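You operate a simulated robot arm through the tools that you are given. There is no shell and no other tool.

You run a simulated two-armed robot. Do the job below in one go: nothing can be reset, and whatever is moved stays where it is left.

Task
Take the black housing out, wipe the grease from its nest with the yellow pad and clamp it in again.
Fine: the housing waits on the grey tray; the pad goes back where it lay. What is to be rubbed or washed off counts as gone when no trace of it is left.

Only the result counts: the job must be done as asked and must still hold three seconds after the hand-in. Knocking over, shifting, dropping, spilling or breaking anything else fails it.

Robot
Two 7-joint arms with two-finger parallel grippers on one trunk that stands fixed in place. Base frame: the origin is at the foot of the trunk, x ahead of it, y to its left, z up; the work surface is at about z = 0.86. Readings come in m, degrees, newtons and seconds.
The left shoulder is at [0.02, 0.138, 1.275], the right one opposite. With the tool pointing down near the work surface each hand reaches from about 0.1 to 0.48 m from the base axis, measured 20 degrees to its own side. Payload 1.57 kg a hand.
Tool frame (each hand has its own): the origin (TCP) lies between the finger pads and is the grasp point; the fingertips stand 0.03 m ahead of it; z points along the fingers, y is the line along which they close. The gripper opens to 0.08 m. The fingers are 0.017 m wide and 0.012 m thick; the gripper's body (0.04 by 0.082 m) begins 0.08 m behind the TCP.
Orientation is that of the tool frame in the base frame, as a unit quaternion [w, x, y, z]. With the fingers straight down and closing along the base's y, the tool's x points along the base's -x, its y along +y and its z along -z.

Tools
- The arms move only by the tool nudge_tool. It takes "left_motion", "right_motion" or both (then of equal length, played together; a hand with none holds still); each is one flat list of numbers, 7 for each row, row after row: the turn, a rotation vector about the tool's x, y, z in units of 8 degrees (1.0 is 8 degrees), then the shift along the tool's x, y, z in units of 30 mm (1.0 is 30 mm), then the finger opening in m, from 0 to 0.08. In form: [wx, wy, wz, x, y, z, jaw, wx, wy, wz, x, y, z, jaw, ...]. A call has 1 to 20 rows; each row shifts and turns the commanded pose from where the row before left it, along the tool's axes as they then stand. A call with a number of a shift or a turn outside -1 to 1 is refused whole. Each row takes 0.2 s and may step no farther than 0.05 m and 8.6 degrees from the row before; otherwise, or with a gripper value out of range, the whole call is refused. A pose out of reach is approached as far as the arm can. The call stops where the force on the tool passes 40 N (or 10 N more than at its start, if that is more) or the arm is blocked; 0.2 s more then pass. Each finger travels about 0.045 m/s and halts on what it meets, pressing with about 35 N; the grip force reading is that of the motor and also rises with nothing between the fingers. The clock runs only during rows and for 0.2 s after the last one: add rows that do not move to give the fingers time. It gives the time, the measured TCP pose, the force on the tool (base axes), the opening and the grip force at its end, in the units of the frame above (readings bear some noise), with the torque about the TCP (base axes, N m) and any sound that the robot's microphone picked up, and new pictures: "show" is both (left out), scene, wrist or none (wrist: the cameras of the hands that moved).
- Cameras (640 x 400 px; columns grow to the right, rows downward): "scene" is now at [0.1868, 0.0145, 1.1643]; the picture's right is [0.18, -0.98, 0.00], its down [-0.51, -0.09, -0.86] and it looks along [0.84, 0.16, -0.51] (base axes); focal length 214 px, centre (320, 200). "left" rides on the left gripper at [0.072, 0.007, -0.122] in its tool frame; the picture's right is [-0.09, 1.00, 0.00], its down [-0.84, -0.08, -0.54] and it looks along [-0.54, -0.05, 0.84] (tool axes); focal length 238 px, centre (320, 200). "right" rides on the right gripper at [0.072, -0.006, -0.122] in its tool frame; the picture's right is [0.09, 1.00, 0.00], its down [-0.84, 0.08, -0.54] and it looks along [-0.54, 0.05, 0.84] (tool axes); focal length 238 px, centre (320, 200). There is no depth. A picture from a camera that has moved, and an enlarged one, comes with that camera's place and axes in the base frame and with its lens.
- move_column(by): slides the trunk up (or, below 0, down) by that many m; the arms and the scene camera ride with it, the base frame stays. It gives what a move gives, with no picture.
- head_to(pan, tilt): turns the head with the scene camera to pan (to the left, within 60 degrees either way) and tilt (down, from -29 to 69), counted from straight ahead of the robot. It gives what a move gives, and a new picture of the scene camera.
- inspect(camera, box): a new picture of the part [left, top, right, bottom] of that camera's present view, enlarged. No time passes.
- finish_job(): hands the job in; it is judged then, once.

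Places have to be worked out from the pictures, the camera data and where the tool is seen. Open the grippers and draw the arms clear of the work before you hand the job in, unless the task says otherwise.

The tools are called after "Emit:" by a JSON object that holds its "method" and its "body". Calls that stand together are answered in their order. nudge_tool: Moves the arms, as the interface text tells. Its arguments: {"type":"object","properties":{"left_motion":{"type":"array"},"right_motion":{"type":"array"},"show":{"type":"string","enum":["both","scene","wrist","none"]}},"required":[]} The other tools are called the same way: move_column (by) moves the trunk up or down; head_to (pan, tilt) turns the head that bears the scene camera; inspect (camera, box) takes an enlarged picture of a part of a camera's view; finish_job () hands the job in.

At the start:

```text
t: 0.0
left_ee_pos: [0.2762, 0.2989, 1.1102]
left_orientation: [-0.018, 0.001, 1.0, 0.003]
left_wrist_force: [-0.3, 0.1, -0.6]
left_moment: [0.0, 0.02, 0.02]
left_opening: 0.0799
left_grip_force: 0.1
right_ee_pos: [0.3353, -0.0325, 1.1691]
right_orientation: [-0.076, 0.002, 0.997, 0.0]
right_wrist_force: [-0.4, -0.3, 0.3]
right_moment: [0.02, -0.05, 0.04]
right_opening: 0.0802
right_grip_force: 0.2
trunk travel left (down, up): [-0.65, 0.59]
head pan, tilt (commanded): [10.4, 30.9]
```

scene: 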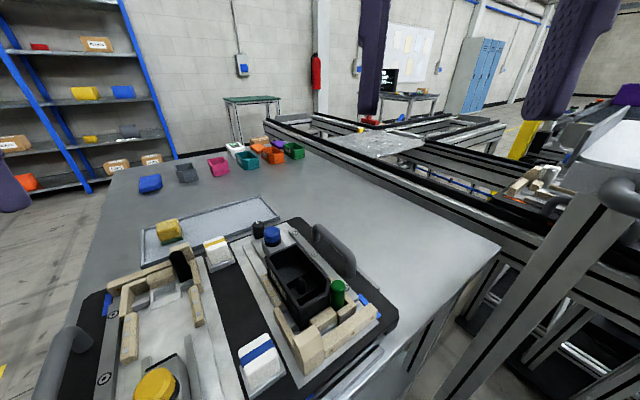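
right: 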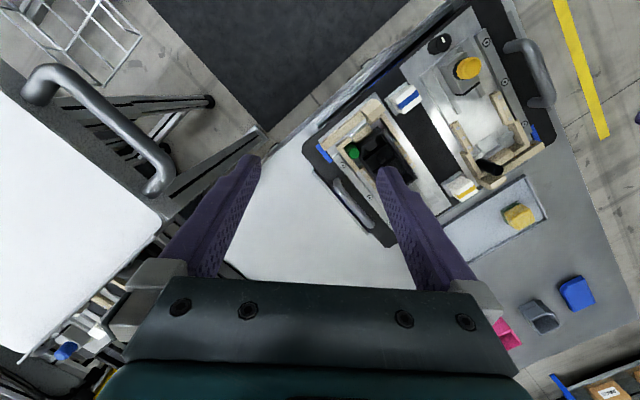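
left: 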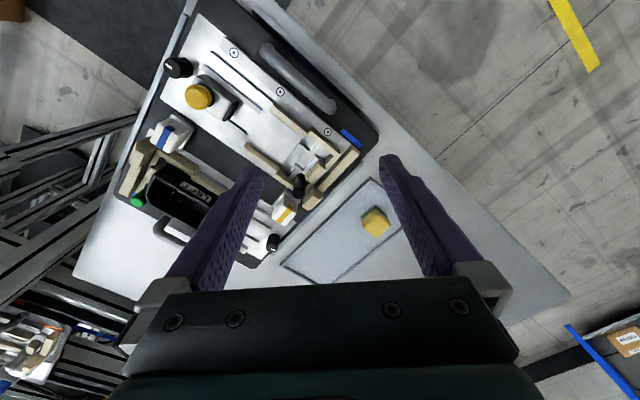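

I start by looking closer at the fixture, tray and pad in the scene and wrist views.

Emit:
{"method": "inspect", "body": {"camera": "scene", "box": [60, 200, 420, 400]}}

Emit:
{"method": "inspect", "body": {"camera": "right", "box": [300, 0, 640, 250]}}

Emit:
{"method": "inspect", "body": {"camera": "left", "box": [80, 0, 420, 290]}}

```text
1.78 times, centred on (240, 300) of scene
camera zoom: at [0.1868, 0.0145, 1.1643], right [0.18, -0.98, 0.0], down [-0.51, -0.09, -0.86], along [0.84, 0.16, -0.51], focal length 381 px, centre (462, 22)
```

zoom: 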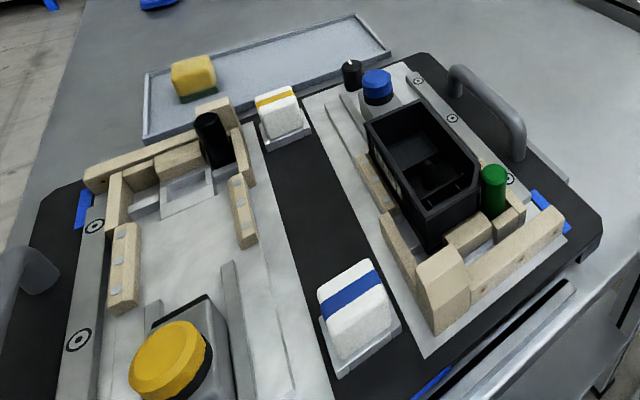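

```text
1.60 times, centred on (470, 125) of right
camera zoom: at [0.2841, -0.0393, 1.3021], right [-0.09, 1.0, 0.01], down [0.91, 0.07, 0.41], along [0.4, 0.05, -0.91], focal length 381 px, centre (80, 320)
```

zoom: 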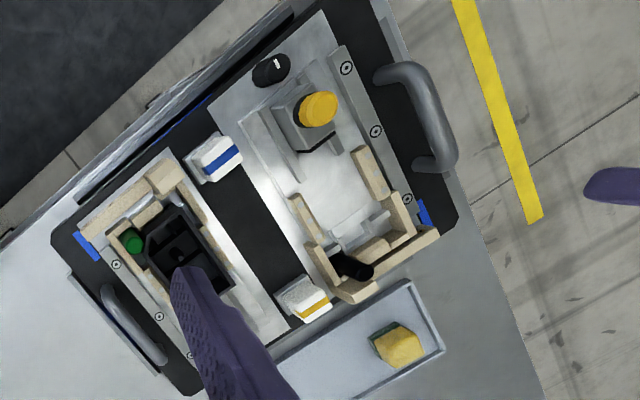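

```text
1.38 times, centred on (250, 145) of left
camera zoom: at [0.2093, 0.3045, 1.2325], right [0.09, 1.0, 0.0], down [0.86, -0.08, 0.51], along [0.51, -0.05, -0.86], focal length 329 px, centre (417, 276)
```

zoom: 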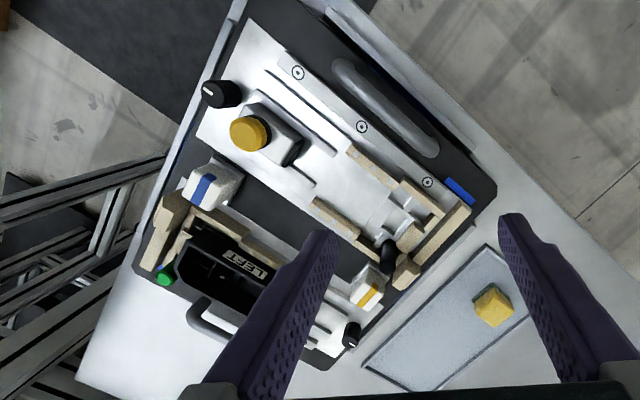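

The fixture carries two stations; the housing sits in the right one between wooden stops. I turn the head further down to see the fixture more squarely.

Emit:
{"method": "head_to", "body": {"pan": 10, "tilt": 52}}

```text
t: 0.8
left_ee_pos: [0.2753, 0.2992, 1.1089]
left_orientation: [-0.019, 0.001, 1.0, 0.003]
left_wrist_force: [0.7, 0.1, -0.5]
left_moment: [0.03, 0.0, 0.01]
left_opening: 0.0799
left_grip_force: 0.1
right_ee_pos: [0.3356, -0.0324, 1.1709]
right_orientation: [-0.079, 0.001, 0.997, 0.0]
right_wrist_force: [0.5, 0.3, 0.3]
right_moment: [0.0, -0.01, 0.01]
right_opening: 0.0801
right_grip_force: 0.0
trunk travel left (down, up): [-0.65, 0.59]
head pan, tilt (commanded): [10.0, 52.0]
camera scene: at [0.1723, 0.0113, 1.1337], right [0.17, -0.98, 0.0], down [-0.78, -0.14, -0.62], along [0.61, 0.11, -0.79], focal length 214 px, centre (320, 200)
```

scene: 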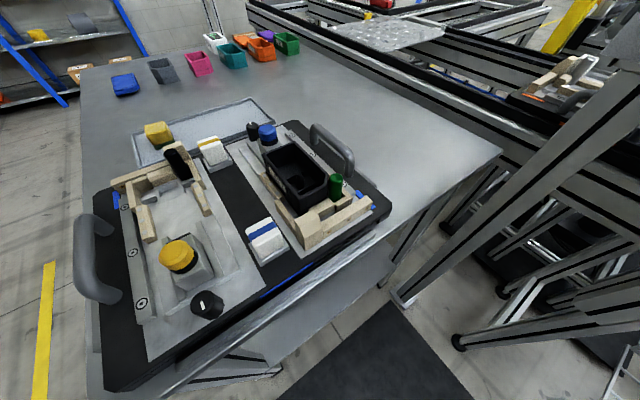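

Emit:
{"method": "inspect", "body": {"camera": "scene", "box": [200, 100, 400, 260]}}

Emit:
{"method": "inspect", "body": {"camera": "scene", "box": [70, 100, 310, 390]}}

```text
2.50 times, centred on (300, 180) of scene
camera zoom: at [0.1723, 0.0113, 1.1337], right [0.17, -0.98, 0.0], down [-0.78, -0.14, -0.62], along [0.61, 0.11, -0.79], focal length 536 px, centre (370, 250)
```

zoom: 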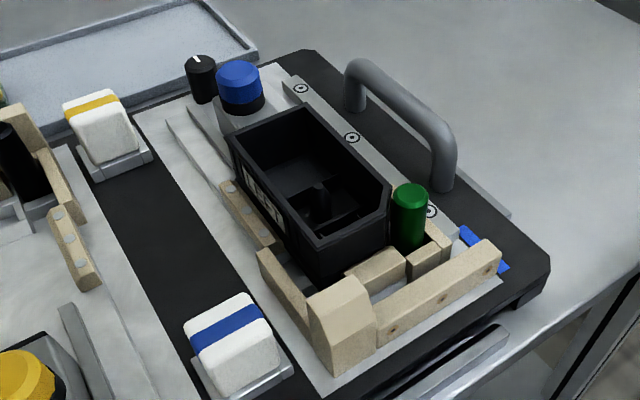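

```text
1.38 times, centred on (190, 245) of scene
camera zoom: at [0.1723, 0.0113, 1.1337], right [0.17, -0.98, 0.0], down [-0.78, -0.14, -0.62], along [0.61, 0.11, -0.79], focal length 296 px, centre (499, 138)
```

zoom: 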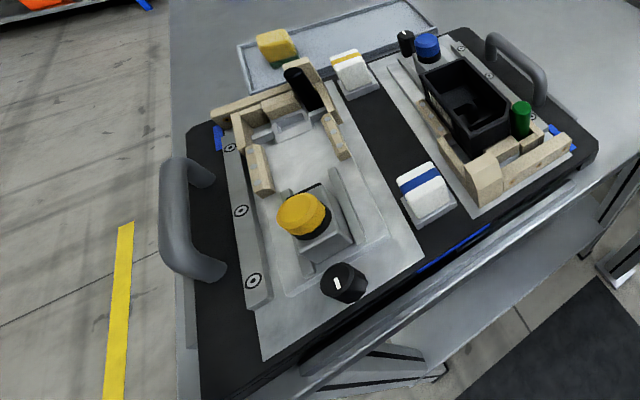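

I judge the housing near (0.37, 0.08), the blue clamp near (0.43, 0.14) and the yellow sponge near (0.468, 0.38). I move the right hand over the housing, level it, and look from above.

Emit:
{"method": "nudge_tool", "body": {"right_motion": [0, -1, 0, -0.3, 0.6, 0.5, 0.08, 0, -0.09, 0, -0.3, 0.6, 0.5, 0.08, 0, 0, 0, 0, 0.6, 0.5, 0.08, 0, 0, 0, 0, 0.6, 0.5, 0.08, 0, 0, 0, 0, 0.6, 0.5, 0.08], "show": "both"}}

```text
t: 2.0
left_ee_pos: [0.2746, 0.2991, 1.1081]
left_orientation: [-0.019, 0.0, 1.0, 0.003]
left_wrist_force: [-0.9, 0.7, 0.1]
left_moment: [-0.02, 0.01, 0.0]
left_opening: 0.0797
left_grip_force: 0.1
right_ee_pos: [0.3514, 0.0573, 1.0935]
right_orientation: [-0.002, 0.002, 1.0, 0.0]
right_wrist_force: [0.4, -0.4, 0.1]
right_moment: [-0.03, 0.02, -0.03]
right_opening: 0.0797
right_grip_force: 0.0
trunk travel left (down, up): [-0.65, 0.59]
head pan, tilt (commanded): [10.0, 52.0]
camera scene: at [0.1722, 0.0112, 1.1336], right [0.17, -0.98, 0.0], down [-0.78, -0.14, -0.62], along [0.61, 0.11, -0.79], focal length 214 px, centre (320, 200)
camera right: at [0.2802, 0.0509, 1.2159], right [-0.09, 1.0, 0.0], down [0.84, 0.07, 0.54], along [0.54, 0.05, -0.84], focal length 238 px, centre (320, 200)
```

scene: 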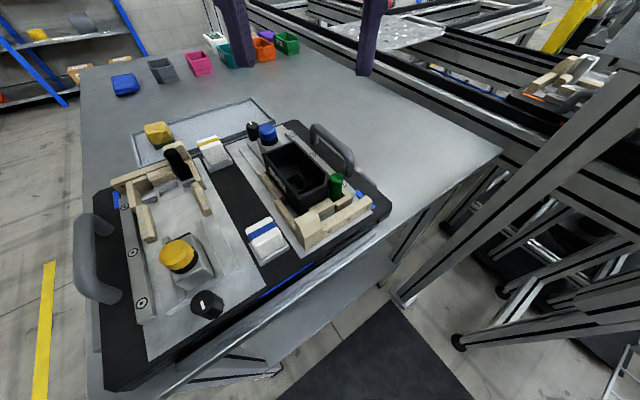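
right: 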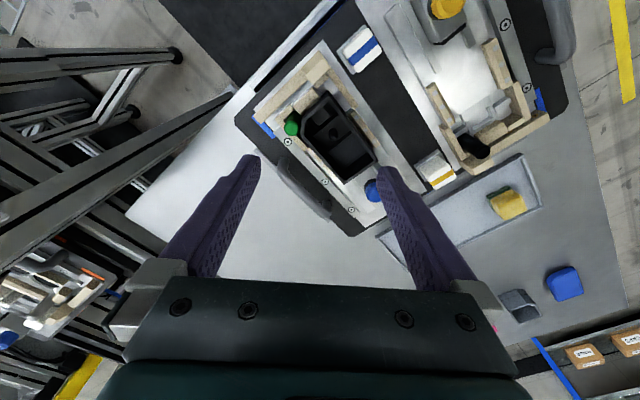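

Emit:
{"method": "inspect", "body": {"camera": "right", "box": [220, 20, 460, 250]}}

Emit:
{"method": "inspect", "body": {"camera": "right", "box": [380, 0, 600, 230]}}

Emit:
{"method": "inspect", "body": {"camera": "scene", "box": [240, 110, 350, 200]}}

Emit:
{"method": "inspect", "body": {"camera": "scene", "box": [120, 90, 280, 190]}}

```text
1.74 times, centred on (340, 135) of right
camera zoom: at [0.2802, 0.0509, 1.2159], right [-0.09, 1.0, 0.0], down [0.84, 0.07, 0.54], along [0.54, 0.05, -0.84], focal length 414 px, centre (285, 313)
```

zoom: 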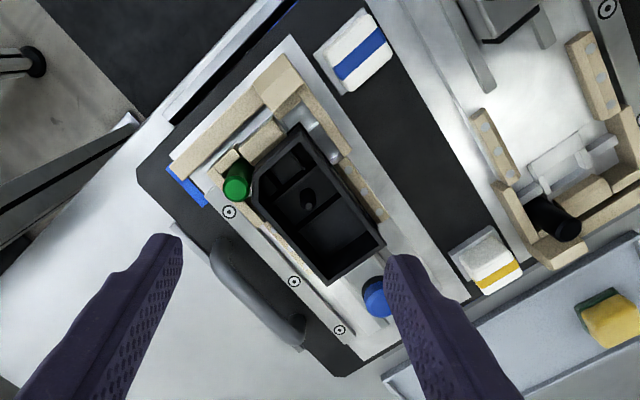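

```text
1.74 times, centred on (490, 115) of right
camera zoom: at [0.2802, 0.0509, 1.2159], right [-0.09, 1.0, 0.0], down [0.84, 0.07, 0.54], along [0.54, 0.05, -0.84], focal length 414 px, centre (24, 348)
```

zoom: 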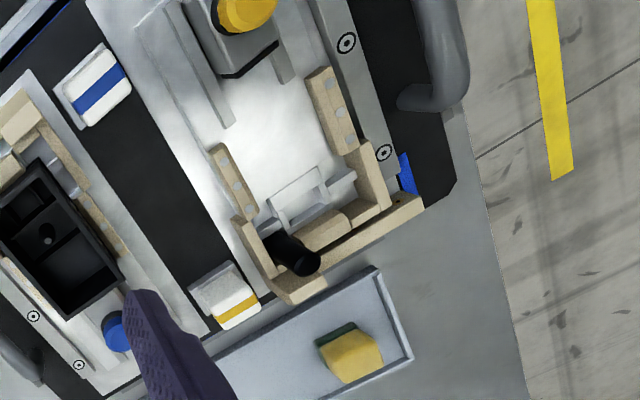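

```text
4.44 times, centred on (295, 155) of scene
camera zoom: at [0.1722, 0.0112, 1.1336], right [0.17, -0.98, 0.0], down [-0.78, -0.14, -0.62], along [0.61, 0.11, -0.79], focal length 953 px, centre (431, 400)
```

zoom: 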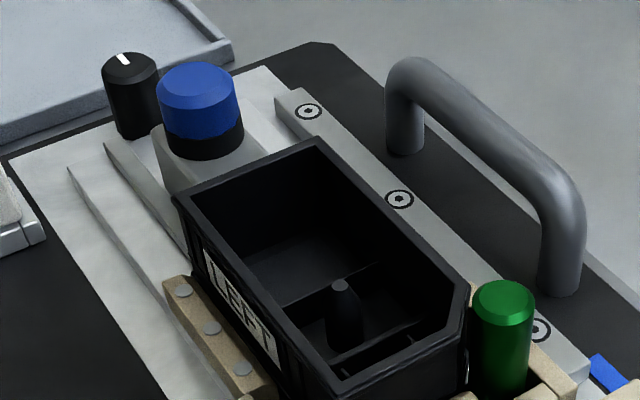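

```text
4.00 times, centred on (200, 140) of scene
camera zoom: at [0.1722, 0.0112, 1.1336], right [0.17, -0.98, 0.0], down [-0.78, -0.14, -0.62], along [0.61, 0.11, -0.79], focal length 858 px, centre (800, 440)
```

zoom: 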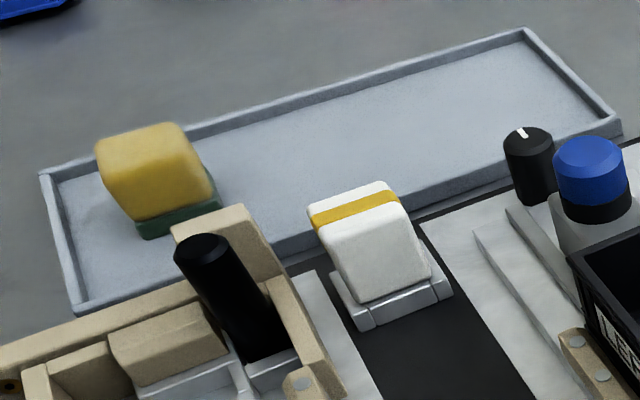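

The enlarged pictures are sharp, so I look closely at the clamp, the nest and both kinds of pad before touching anything.

Emit:
{"method": "inspect", "body": {"camera": "scene", "box": [240, 115, 290, 150]}}

Emit:
{"method": "inspect", "body": {"camera": "right", "box": [330, 140, 410, 230]}}

Emit:
{"method": "inspect", "body": {"camera": "scene", "box": [140, 230, 230, 330]}}

Emit:
{"method": "inspect", "body": {"camera": "scene", "box": [280, 150, 390, 260]}}

Emit:
{"method": "inspect", "body": {"camera": "right", "box": [270, 70, 390, 190]}}

Emit:
{"method": "inspect", "body": {"camera": "left", "box": [250, 150, 420, 290]}}

```text
11.43 times, centred on (265, 132) of scene
camera zoom: at [0.1722, 0.0112, 1.1336], right [0.17, -0.98, 0.0], down [-0.78, -0.14, -0.62], along [0.61, 0.11, -0.79], focal length 2451 px, centre (949, 971)
```

zoom: 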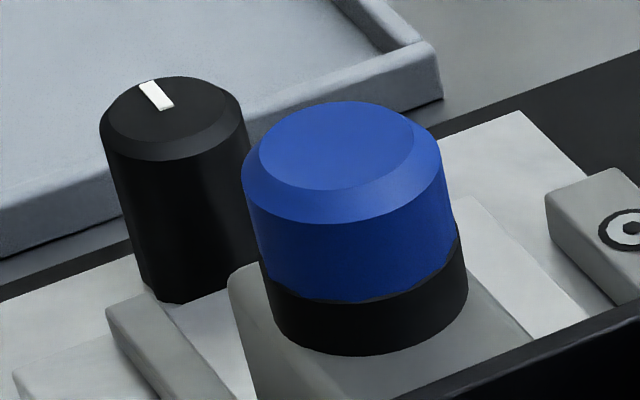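

```text
4.44 times, centred on (370, 185) of right
camera zoom: at [0.2802, 0.0509, 1.2159], right [-0.09, 1.0, 0.0], down [0.84, 0.07, 0.54], along [0.54, 0.05, -0.84], focal length 1059 px, centre (98, 267)
```

zoom: 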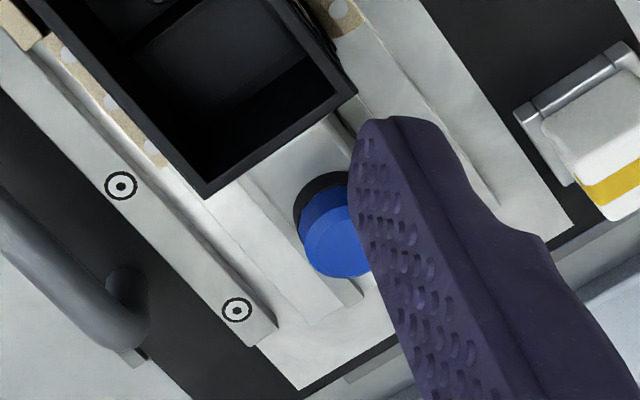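

```text
4.00 times, centred on (185, 280) of scene
camera zoom: at [0.1722, 0.0112, 1.1336], right [0.17, -0.98, 0.0], down [-0.78, -0.14, -0.62], along [0.61, 0.11, -0.79], focal length 858 px, centre (860, -120)
```

zoom: 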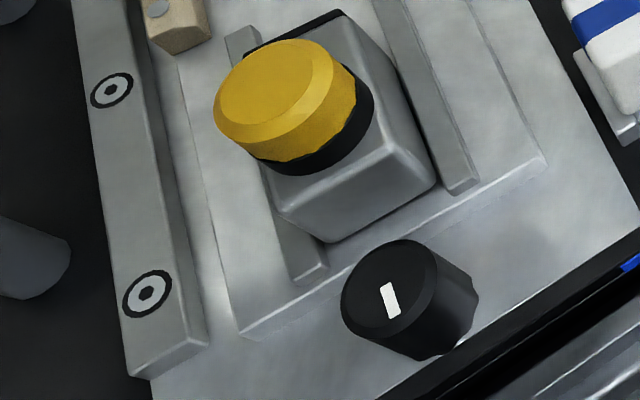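

```text
3.64 times, centred on (335, 205) of scene
camera zoom: at [0.1722, 0.0112, 1.1336], right [0.17, -0.98, 0.0], down [-0.78, -0.14, -0.62], along [0.61, 0.11, -0.79], focal length 780 px, centre (266, 182)
```

zoom: 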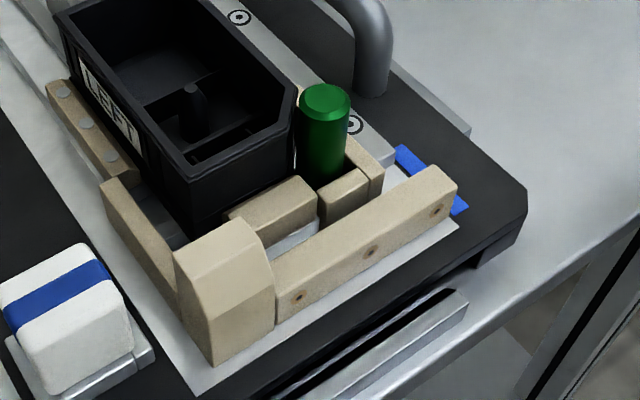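

```text
3.33 times, centred on (330, 130) of right
camera zoom: at [0.2802, 0.0509, 1.2159], right [-0.09, 1.0, 0.0], down [0.84, 0.07, 0.54], along [0.54, 0.05, -0.84], focal length 794 px, centre (287, 433)
```

zoom: 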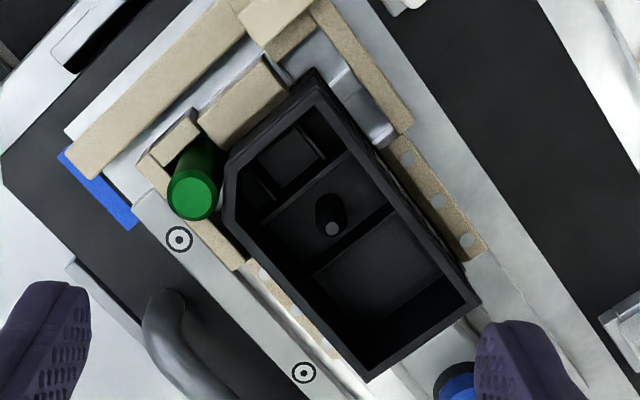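

```text
2.86 times, centred on (335, 220) of left
camera zoom: at [0.2092, 0.3045, 1.2322], right [0.09, 1.0, 0.0], down [0.86, -0.08, 0.51], along [0.51, -0.05, -0.86], focal length 681 px, centre (277, 143)
```

zoom: 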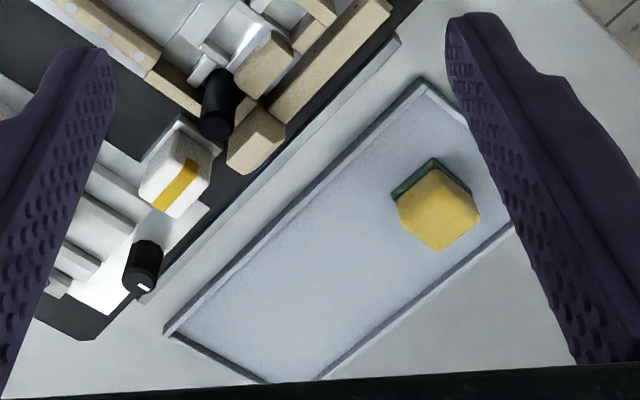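

The clamp block with the blue cap sits at about (0.439, 0.140), its cap top at z≈0.945; the fixture's long axis runs at 45° in the base frame. I zoom in on the sponge, both banded blocks and the slider face to decide which is the "yellow pad".

Emit:
{"method": "inspect", "body": {"camera": "scene", "box": [140, 115, 180, 145]}}

Emit:
{"method": "inspect", "body": {"camera": "scene", "box": [190, 130, 240, 175]}}

Emit:
{"method": "inspect", "body": {"camera": "scene", "box": [235, 205, 300, 270]}}

Emit:
{"method": "inspect", "body": {"camera": "left", "box": [360, 195, 405, 245]}}

Emit:
{"method": "inspect", "body": {"camera": "left", "box": [120, 90, 300, 260]}}

```text
13.33 times, centred on (160, 130) of scene
camera zoom: at [0.1722, 0.0112, 1.1336], right [0.17, -0.98, 0.0], down [-0.78, -0.14, -0.62], along [0.61, 0.11, -0.79], focal length 2860 px, centre (2453, 1133)
```

zoom: 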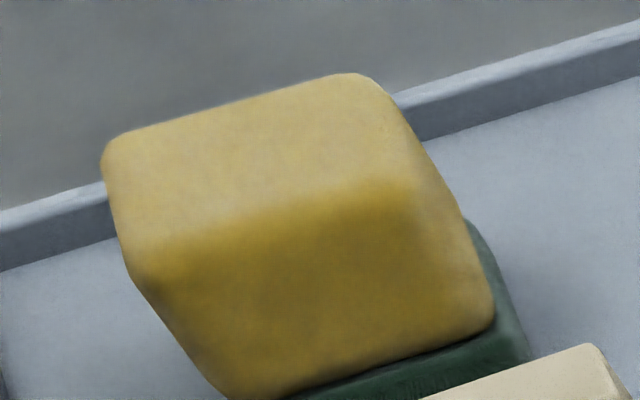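

```text
8.89 times, centred on (215, 152) of scene
camera zoom: at [0.1722, 0.0112, 1.1336], right [0.17, -0.98, 0.0], down [-0.78, -0.14, -0.62], along [0.61, 0.11, -0.79], focal length 1906 px, centre (1253, 622)
```

zoom: 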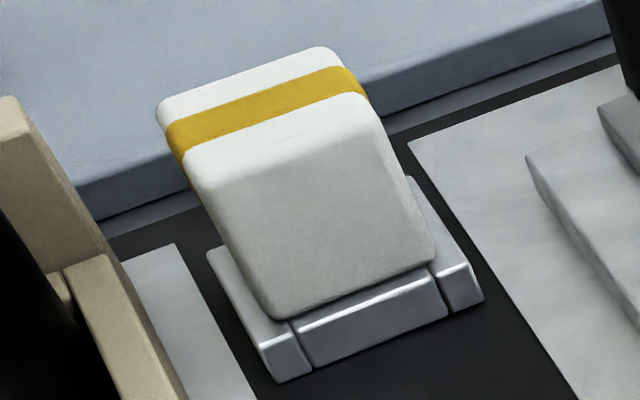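

```text
6.15 times, centred on (268, 238) of scene
camera zoom: at [0.1722, 0.0112, 1.1336], right [0.17, -0.98, 0.0], down [-0.78, -0.14, -0.62], along [0.61, 0.11, -0.79], focal length 1320 px, centre (643, -31)
```

zoom: 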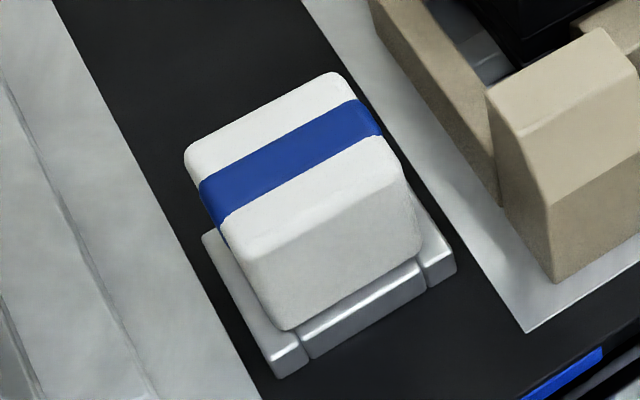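

```text
8.00 times, centred on (382, 220) of left
camera zoom: at [0.2092, 0.3045, 1.2322], right [0.09, 1.0, 0.0], down [0.86, -0.08, 0.51], along [0.51, -0.05, -0.86], focal length 1907 px, centre (-180, 40)
```

zoom: 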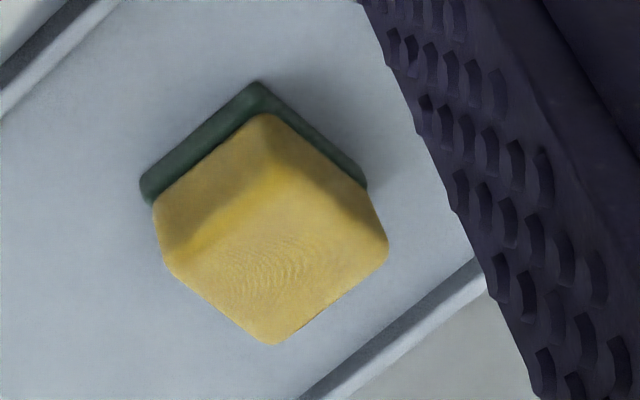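

```text
2.35 times, centred on (210, 175) of left
camera zoom: at [0.2092, 0.3045, 1.2322], right [0.09, 1.0, 0.0], down [0.86, -0.08, 0.51], along [0.51, -0.05, -0.86], focal length 561 px, centre (579, 259)
```

zoom: 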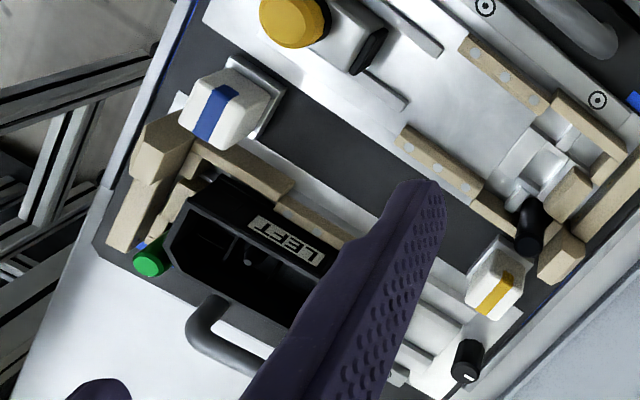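

Decision: the yellow sponge lying on the grey tray is the "yellow pad" (the other two blocks are white). I turn the left hand 45° so its axes line up with the fixture, and check the reach.

Emit:
{"method": "nudge_tool", "body": {"left_motion": [0, -0.27, -0.9, 0, 0, 0, 0.08, 0, 0, -0.945, 0, 0, 0, 0.08, 0, 0, -0.945, 0, 0, 0, 0.08, 0, 0, -0.945, 0, 0, 0, 0.08, 0, 0, -0.945, 0, 0, 0, 0.08, 0, 0, -0.945, 0, 0, 0, 0.08], "show": "both"}}

```text
t: 3.5
left_ee_pos: [0.2744, 0.2994, 1.1072]
left_orientation: [-0.001, -0.382, 0.924, 0.005]
left_wrist_force: [-0.5, -0.1, -0.1]
left_moment: [-0.03, 0.01, -0.01]
left_opening: 0.0799
left_grip_force: 0.1
right_ee_pos: [0.3514, 0.0573, 1.0941]
right_orientation: [-0.002, 0.002, 1.0, 0.0]
right_wrist_force: [1.0, -0.3, -0.7]
right_moment: [-0.03, 0.01, 0.01]
right_opening: 0.0803
right_grip_force: 0.0
trunk travel left (down, up): [-0.65, 0.59]
head pan, tilt (commanded): [10.0, 52.0]
camera scene: at [0.1722, 0.0112, 1.1336], right [0.17, -0.98, 0.0], down [-0.78, -0.14, -0.62], along [0.61, 0.11, -0.79], focal length 214 px, centre (320, 200)
camera left: at [0.2207, 0.2511, 1.2279], right [-0.64, 0.77, 0.01], down [0.65, 0.53, 0.54], along [0.41, 0.35, -0.84], focal length 238 px, centre (320, 200)
```

scene: 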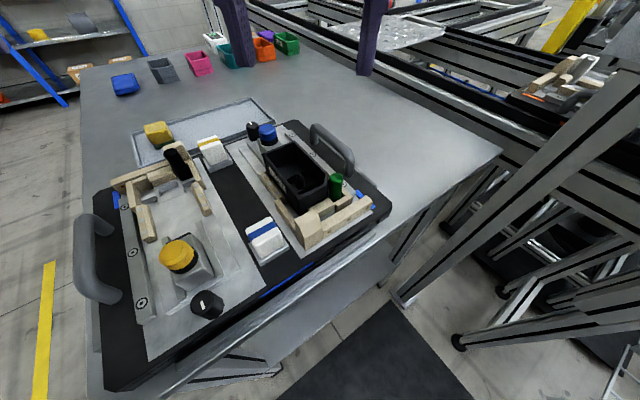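
left: 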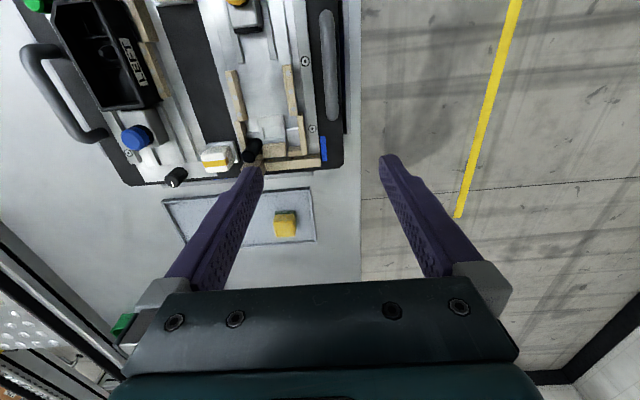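

The left hand is now aligned with the fixture. I move it out over the sponge at z≈1.0 to test the reach with the tool pointing down.

Emit:
{"method": "nudge_tool", "body": {"left_motion": [0, 0, 0, -0.81, -0.333, 0.416, 0.08, 0, 0, 0, -0.81, -0.333, 0.416, 0.08, 0, 0, 0, -0.81, -0.333, 0.416, 0.08, 0, 0, 0, -0.81, -0.333, 0.416, 0.08, 0, 0, 0, -0.81, -0.333, 0.416, 0.08, 0, 0, 0, -0.81, -0.333, 0.416, 0.08, 0, 0, 0, -0.81, -0.333, 0.416, 0.08, 0, 0, 0, -0.81, -0.333, 0.416, 0.08], "show": "both"}}

```text
t: 5.2
left_ee_pos: [0.4475, 0.3752, 1.0189]
left_orientation: [0.003, -0.381, 0.925, 0.003]
left_wrist_force: [0.6, 0.3, -0.7]
left_moment: [0.0, -0.03, -0.01]
left_opening: 0.0799
left_grip_force: 0.0
left hand out of reach, approached as far as the arm can: row 8
right_ee_pos: [0.351, 0.0567, 1.0941]
right_orientation: [-0.002, 0.002, 1.0, 0.0]
right_wrist_force: [-1.1, -0.2, -0.2]
right_moment: [-0.02, 0.0, 0.0]
right_opening: 0.0802
right_grip_force: 0.0
trunk travel left (down, up): [-0.65, 0.59]
head pan, tilt (commanded): [10.0, 52.0]
camera scene: at [0.1722, 0.0112, 1.1336], right [0.17, -0.98, 0.0], down [-0.78, -0.14, -0.62], along [0.61, 0.11, -0.79], focal length 214 px, centre (320, 200)
camera left: at [0.3915, 0.3277, 1.1379], right [-0.64, 0.77, 0.01], down [0.65, 0.53, 0.55], along [0.42, 0.35, -0.84], focal length 238 px, centre (320, 200)
```

scene: 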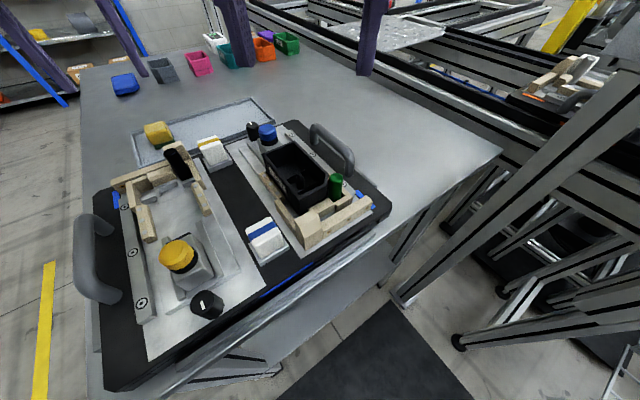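
left: 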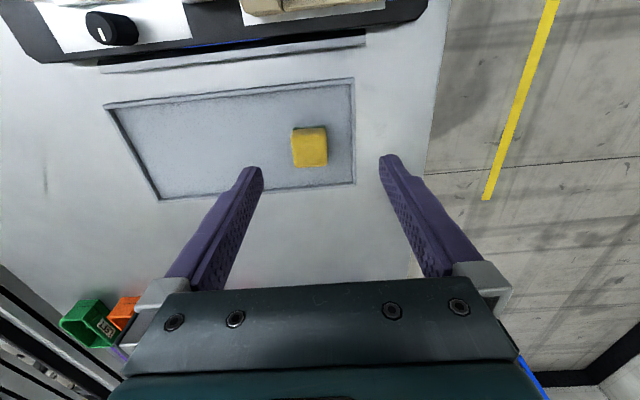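

With the tool straight down the arm stops about 2 cm short of the sponge. Gripping things with the tool pitched about its closing axis keeps them level and extends the reach, so I test a 24° outward pitch here.

Emit:
{"method": "nudge_tool", "body": {"left_motion": [0, -1, 0, 0, 0, 0, 0.08, 0, -1, 0, 0, 0, 0, 0.08, 0, -1, 0, 0, 0, 0, 0.08, 0, 0, 0, -0.9, 0, 0.4, 0.08, 0, 0, 0, -0.9, -0.3, 0.4, 0.08, 0, 0, 0, -0.5, -0.3, 0.8, 0.08], "show": "both"}}

```text
t: 6.7
left_ee_pos: [0.5092, 0.4164, 1.0071]
left_orientation: [0.195, -0.371, 0.904, 0.082]
left_wrist_force: [-1.2, 0.8, -0.3]
left_moment: [0.02, -0.08, -0.02]
left_opening: 0.0799
left_grip_force: 0.1
left hand out of reach, approached as far as the arm can: row 6
right_ee_pos: [0.3501, 0.0579, 1.0935]
right_orientation: [-0.003, 0.002, 1.0, 0.0]
right_wrist_force: [-0.2, 0.3, -0.3]
right_moment: [0.02, -0.03, -0.03]
right_opening: 0.0802
right_grip_force: 0.1
trunk travel left (down, up): [-0.65, 0.59]
head pan, tilt (commanded): [10.0, 52.0]
camera scene: at [0.1709, 0.0113, 1.1333], right [0.17, -0.98, 0.0], down [-0.78, -0.14, -0.61], along [0.6, 0.11, -0.79], focal length 214 px, centre (320, 200)
camera left: at [0.4233, 0.3388, 1.0872], right [-0.64, 0.77, 0.04], down [0.44, 0.32, 0.84], along [0.63, 0.56, -0.54], focal length 238 px, centre (320, 200)
```

scene: 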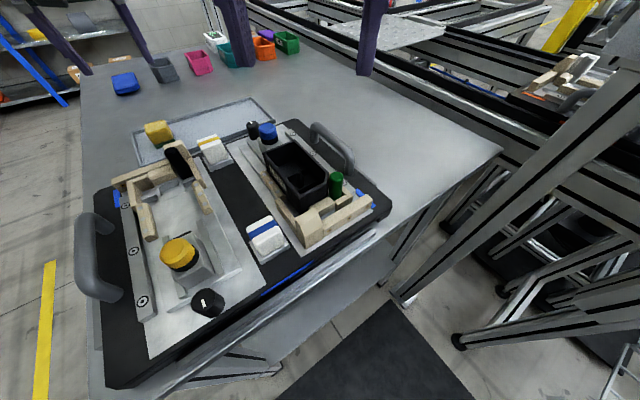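
left: 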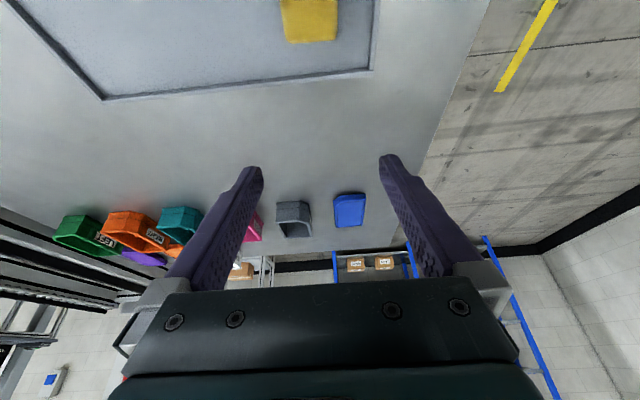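

The pitched tool reaches well past the tray (0.56 m from the shoulder). I withdraw the right hand to its own side and bring the left hand back toward the blue clamp, staying high.

Emit:
{"method": "nudge_tool", "body": {"left_motion": [0, 0, 0, 0.46, -0.333, -0.278, 0.08, 0, 0, 0, 0.46, -0.333, -0.278, 0.08, 0, 0, 0, 0.46, -0.333, -0.278, 0.08, 0, 0, 0, 0.46, -0.333, -0.278, 0.08, 0, 0, 0, 0.46, -0.333, -0.278, 0.08, 0, 0, 0, 0.46, -0.333, -0.278, 0.08, 0, 0, 0, 0.46, -0.333, -0.278, 0.08, 0, 0, 0, 0.46, -0.333, -0.278, 0.08, 0, 0, 0, 0.46, -0.333, -0.278, 0.08, 0, 0, 0, 0.46, -0.333, -0.278, 0.08], "right_motion": [0, 0, 0, 0.167, -0.857, -0.187, 0.08, 0, 0, 0, 0.167, -0.857, -0.187, 0.08, 0, 0, 0, 0.167, -0.857, -0.187, 0.08, 0, 0, 0, 0.167, -0.857, -0.187, 0.08, 0, 0, 0, 0.167, -0.857, -0.187, 0.08, 0, 0, 0, 0.167, -0.857, -0.187, 0.08, 0, 0, 0, 0.167, -0.857, -0.187, 0.08, 0, 0, 0, 0.167, -0.857, -0.187, 0.08, 0, 0, 0, 0.167, -0.857, -0.187, 0.08, 0, 0, 0, 0.167, -0.857, -0.187, 0.08], "show": "both"}}

```text
t: 9.1
left_ee_pos: [0.4671, 0.2326, 1.0255]
left_orientation: [0.194, -0.373, 0.904, 0.082]
left_wrist_force: [0.2, -0.7, -1.2]
left_moment: [0.0, 0.0, 0.01]
left_opening: 0.0798
left_grip_force: 0.0
right_ee_pos: [0.2862, -0.2008, 1.1252]
right_orientation: [-0.048, -0.01, 0.998, -0.03]
right_wrist_force: [-0.8, 0.0, 0.1]
right_moment: [-0.02, 0.0, -0.02]
right_opening: 0.0799
right_grip_force: 0.0
trunk travel left (down, up): [-0.65, 0.59]
head pan, tilt (commanded): [10.0, 52.0]
stopped in row 10 (right hand): the arm was blocked; the commanded pose is now the measured one
camera scene: at [0.1722, 0.0111, 1.1336], right [0.17, -0.98, 0.0], down [-0.78, -0.14, -0.62], along [0.61, 0.11, -0.79], focal length 214 px, centre (320, 200)
camera right: at [0.2274, -0.2019, 1.2537], right [-0.11, 0.99, -0.05], down [0.88, 0.12, 0.45], along [0.46, 0.01, -0.89], focal length 238 px, centre (320, 200)
camera left: at [0.3816, 0.1552, 1.1054], right [-0.64, 0.76, 0.04], down [0.44, 0.32, 0.84], along [0.63, 0.56, -0.54], focal length 238 px, centre (320, 200)
```

scene: 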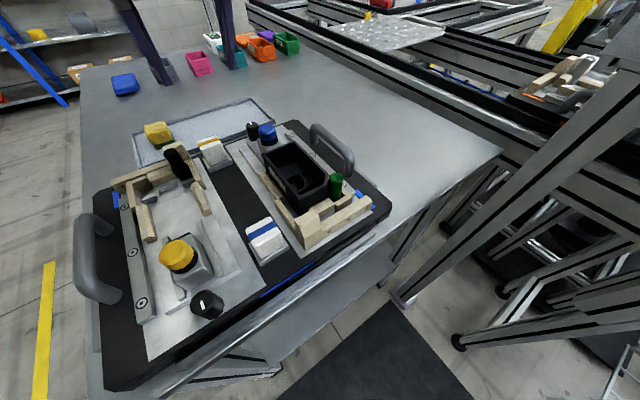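
right: 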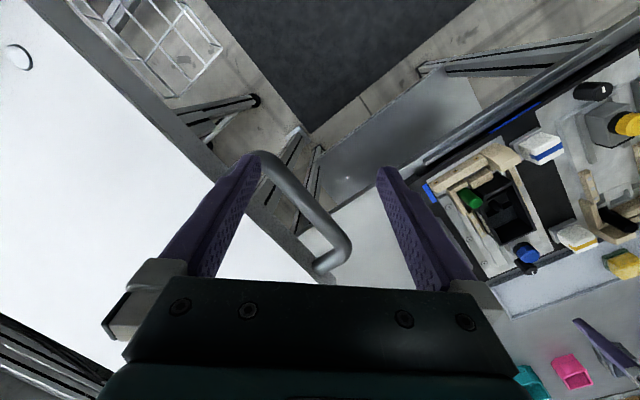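
left: 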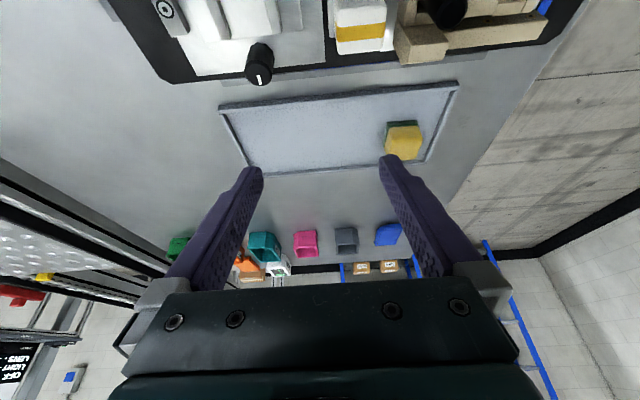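

The right arm reported being blocked in its last row. I look at that side before moving it any further.

Emit:
{"method": "head_to", "body": {"pan": -45, "tilt": 25}}

Emit:
{"method": "inspect", "body": {"camera": "right", "box": [140, 100, 400, 300]}}

```text
t: 10.3
left_ee_pos: [0.4668, 0.2332, 1.0244]
left_orientation: [0.195, -0.373, 0.903, 0.083]
left_wrist_force: [-0.1, -0.3, -0.3]
left_moment: [0.03, -0.02, 0.02]
left_opening: 0.0803
left_grip_force: 0.1
right_ee_pos: [0.2875, -0.2011, 1.1256]
right_orientation: [-0.047, -0.01, 0.998, -0.03]
right_wrist_force: [-0.2, -0.1, -0.1]
right_moment: [0.02, -0.02, 0.02]
right_opening: 0.0801
right_grip_force: 0.1
trunk travel left (down, up): [-0.65, 0.59]
head pan, tilt (commanded): [-45.0, 25.0]
camera scene: at [0.1634, -0.0669, 1.1737], right [-0.71, -0.71, 0.0], down [-0.3, 0.3, -0.91], along [0.64, -0.64, -0.42], focal length 214 px, centre (320, 200)
```

scene: 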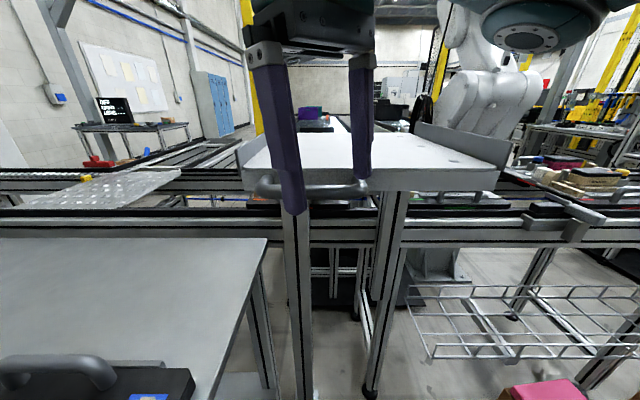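

```text
2.00 times, centred on (270, 200) of right
camera zoom: at [0.2274, -0.2018, 1.2538], right [-0.12, 0.99, -0.05], down [0.88, 0.13, 0.45], along [0.46, 0.01, -0.89], focal length 477 px, centre (420, 200)
```

zoom: 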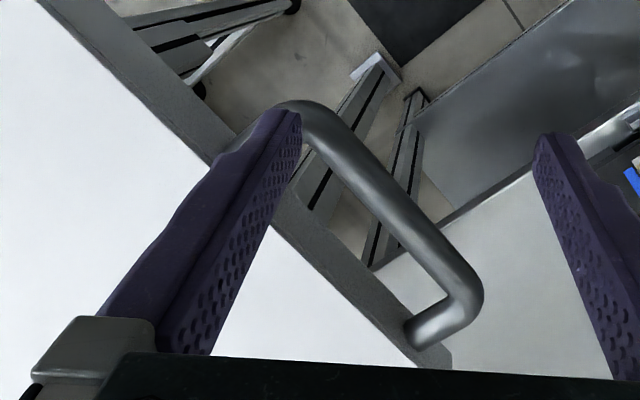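

The outer right finger is right against the cart's handle. I lift the right hand straight up off it and shift it back inward, away from the cart.

Emit:
{"method": "nudge_tool", "body": {"right_motion": [0, 0, 0, 0, 0.3, -0.3, 0.08, 0, 0, 0, 0, 0.3, -0.8, 0.08, 0, 0, 0, 0, 0.3, -0.8, 0.08, 0, 0, 0, 0, 0.3, -0.8, 0.08, 0, 0, 0, 0, 0.4, -0.8, 0.08], "show": "both"}}

```text
t: 11.2
left_ee_pos: [0.4669, 0.2329, 1.0245]
left_orientation: [0.194, -0.374, 0.903, 0.083]
left_wrist_force: [0.3, -0.3, -0.4]
left_moment: [0.02, -0.02, -0.02]
left_opening: 0.0802
left_grip_force: 0.0
right_ee_pos: [0.2731, -0.1687, 1.1435]
right_orientation: [-0.141, -0.01, 0.989, -0.035]
right_wrist_force: [-0.3, 0.2, -0.9]
right_moment: [0.0, -0.03, 0.0]
right_opening: 0.0798
right_grip_force: 0.1
trunk travel left (down, up): [-0.65, 0.59]
head pan, tilt (commanded): [-45.0, 25.0]
stopped in row 4 (right hand): the arm was blocked; the commanded pose is now the measured one
camera scene: at [0.1633, -0.067, 1.1738], right [-0.71, -0.71, 0.0], down [-0.3, 0.3, -0.91], along [0.64, -0.64, -0.42], focal length 214 px, centre (320, 200)
camera right: at [0.239, -0.1665, 1.2815], right [-0.12, 0.99, -0.04], down [0.95, 0.12, 0.28], along [0.28, -0.01, -0.96], focal length 238 px, centre (320, 200)
```

scene: 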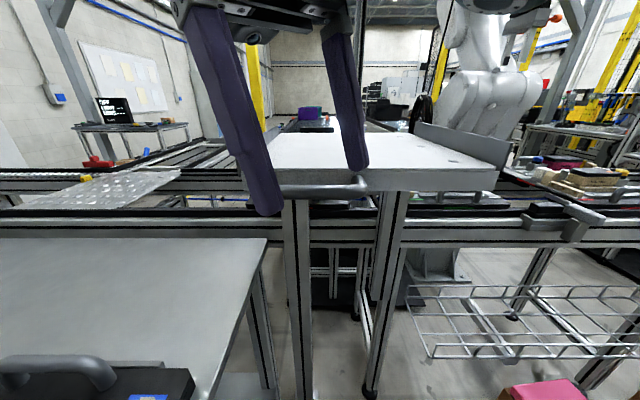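
right: 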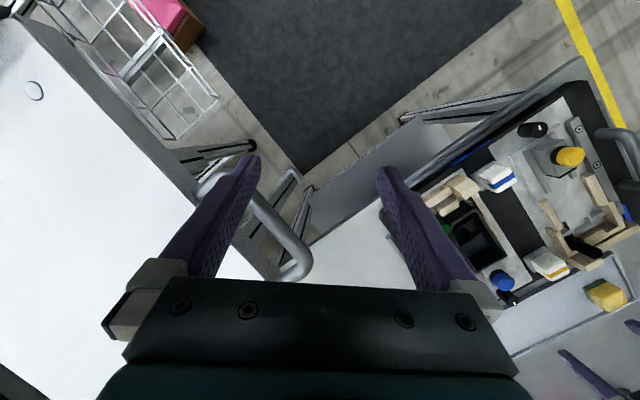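

The block was the arm's own folding limit (it is too close to the body), not the cart. I bring the right hand inward first, then forward, back to a pose like its starting one.

Emit:
{"method": "nudge_tool", "body": {"right_motion": [0, 0, 0, 0, 0.9, 0, 0.08, 0, 0, 0, 0, 0.9, 0, 0.08, 0, 0, 0, -0.3, 0.9, 0, 0.08, 0, -0.3, 0, -0.6, 0.2, -0.3, 0.08, 0, -0.3, 0, -0.6, 0, -0.3, 0.08, 0, -0.3, 0, -0.6, 0, -0.2, 0.08], "show": "wrist"}}

```text
t: 12.7
left_ee_pos: [0.4675, 0.2334, 1.0256]
left_orientation: [0.194, -0.373, 0.903, 0.083]
left_wrist_force: [0.6, 0.0, 0.7]
left_moment: [0.02, 0.01, 0.01]
left_opening: 0.08
left_grip_force: 0.1
right_ee_pos: [0.3387, -0.0786, 1.1483]
right_orientation: [-0.076, -0.012, 0.996, -0.033]
right_wrist_force: [0.0, -0.2, -0.4]
right_moment: [-0.02, 0.05, 0.02]
right_opening: 0.08
right_grip_force: 0.0
trunk travel left (down, up): [-0.65, 0.59]
head pan, tilt (commanded): [-45.0, 25.0]
camera right: at [0.2868, -0.0783, 1.2791], right [-0.12, 0.99, -0.05], down [0.91, 0.13, 0.4], along [0.4, 0.0, -0.91], focal length 238 px, centre (320, 200)
```

right: 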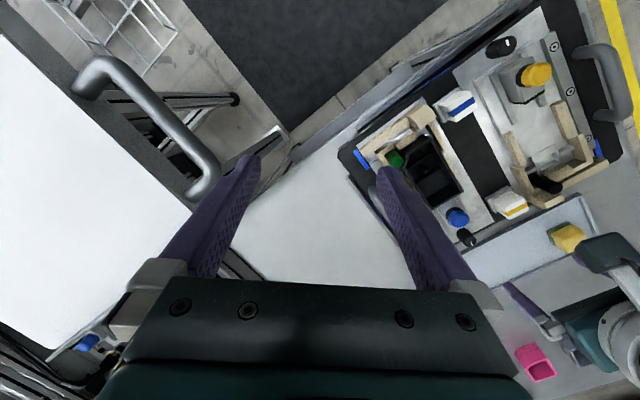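

The right hand is free again. I park it higher and further from the fixture with its fingers closed, so it stays clear of the left arm and of the cart handle.

Emit:
{"method": "nudge_tool", "body": {"right_motion": [0, 0, 0, -0.2, 0, -0.84, 0.06, 0, 0, 0, -0.2, 0, -0.84, 0.04, 0, 0, 0, -0.2, 0, -0.84, 0.02, 0, 0, 0, -0.2, 0, -0.84, 0.0, 0, 0, 0, -0.2, 0, -0.84, 0.0, 0, 0, 0, -0.2, -0.7, 0, 0.0, 0, 0, 0, -0.2, -0.7, 0, 0.0, 0, 0, 0, -0.2, -0.7, 0, 0.0], "show": "none"}}

Emit:
{"method": "head_to", "body": {"pan": 10, "tilt": 52}}

```text
t: 13.4
left_ee_pos: [0.4673, 0.2334, 1.025]
left_orientation: [0.195, -0.373, 0.903, 0.084]
left_wrist_force: [0.2, -0.2, -0.2]
left_moment: [0.02, -0.01, -0.03]
left_opening: 0.0799
left_grip_force: 0.0
right_ee_pos: [0.3485, -0.0781, 1.1457]
right_orientation: [-0.17, -0.009, 0.985, -0.034]
right_wrist_force: [0.0, -0.5, -0.3]
right_moment: [0.01, 0.04, 0.03]
right_opening: 0.0195
right_grip_force: 0.1
trunk travel left (down, up): [-0.65, 0.59]
head pan, tilt (commanded): [-45.0, 25.0]
stopped in row 3 (right hand): the arm was blocked; the commanded pose is now the measured one
```

```text
t: 14.7
left_ee_pos: [0.4671, 0.2343, 1.0262]
left_orientation: [0.194, -0.374, 0.903, 0.083]
left_wrist_force: [-0.5, -0.7, 0.8]
left_moment: [0.03, -0.02, 0.0]
left_opening: 0.0799
left_grip_force: 0.1
right_ee_pos: [0.3474, -0.0792, 1.1452]
right_orientation: [-0.17, -0.008, 0.985, -0.034]
right_wrist_force: [0.4, 0.0, 0.0]
right_moment: [0.01, -0.01, -0.02]
right_opening: 0.0199
right_grip_force: 0.0
trunk travel left (down, up): [-0.65, 0.59]
head pan, tilt (commanded): [10.0, 52.0]
camera scene: at [0.1723, 0.0112, 1.1337], right [0.17, -0.98, 0.0], down [-0.78, -0.14, -0.62], along [0.61, 0.11, -0.79], focal length 214 px, centre (320, 200)
```

scene: 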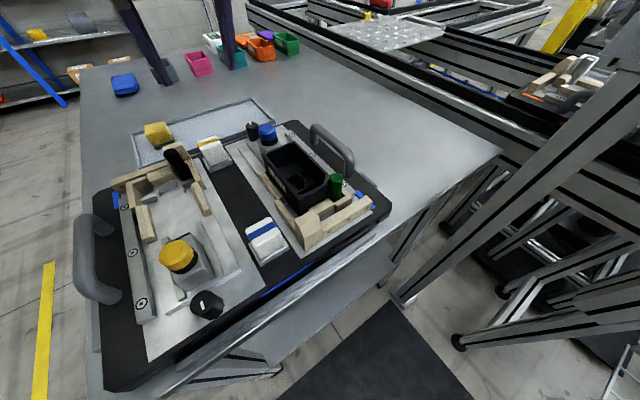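

Raising alone runs into the folding limit, so I instead take the right hand forward and level it again, a little further to its own side.

Emit:
{"method": "nudge_tool", "body": {"right_motion": [0, -0.6, 0, -0.62, -0.3, -0.2, 0.0, 0, -0.6, 0, -0.62, -0.3, -0.15, 0.0, 0, -0.6, 0, -0.62, -0.3, -0.1, 0.0, 0, -0.6, 0, -0.62, -0.3, -0.05, 0.0, 0, 0, 0, -0.3, -0.3, 0, 0.0], "show": "both"}}

```text
t: 15.9
left_ee_pos: [0.4669, 0.234, 1.0252]
left_orientation: [0.195, -0.373, 0.904, 0.082]
left_wrist_force: [0.0, 0.0, 0.8]
left_moment: [-0.01, -0.02, 0.03]
left_opening: 0.0801
left_grip_force: 0.1
right_ee_pos: [0.4336, -0.1221, 1.1479]
right_orientation: [-0.003, -0.015, 0.999, -0.033]
right_wrist_force: [-0.6, 0.1, -0.2]
right_moment: [0.02, -0.01, 0.0]
right_opening: 0.0
right_grip_force: 21.2
trunk travel left (down, up): [-0.65, 0.59]
head pan, tilt (commanded): [10.0, 52.0]
camera scene: at [0.1722, 0.0112, 1.1336], right [0.17, -0.98, 0.0], down [-0.78, -0.14, -0.62], along [0.61, 0.11, -0.79], focal length 214 px, centre (320, 200)
camera right: at [0.3636, -0.1224, 1.2701], right [-0.12, 0.99, -0.06], down [0.84, 0.13, 0.53], along [0.53, 0.01, -0.85], focal length 238 px, centre (320, 200)
```

scene: 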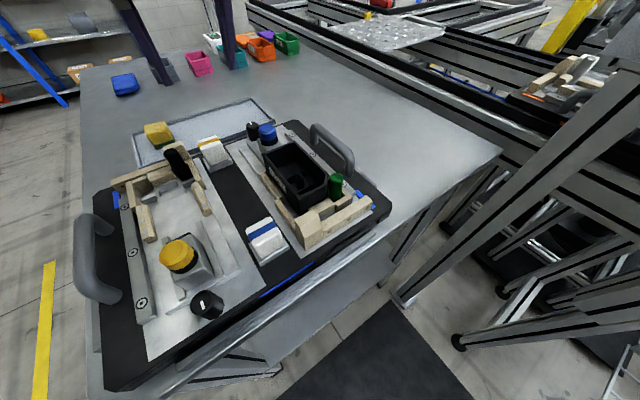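
right: 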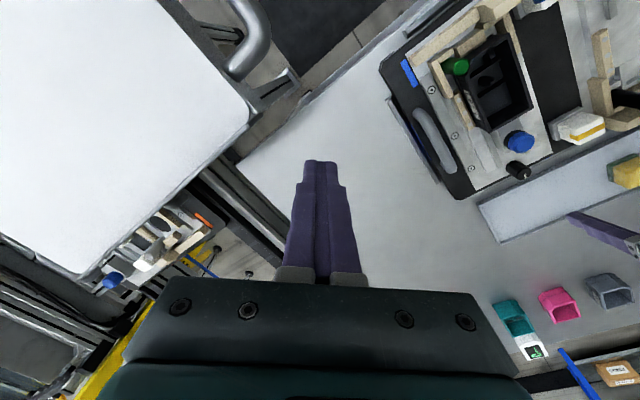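

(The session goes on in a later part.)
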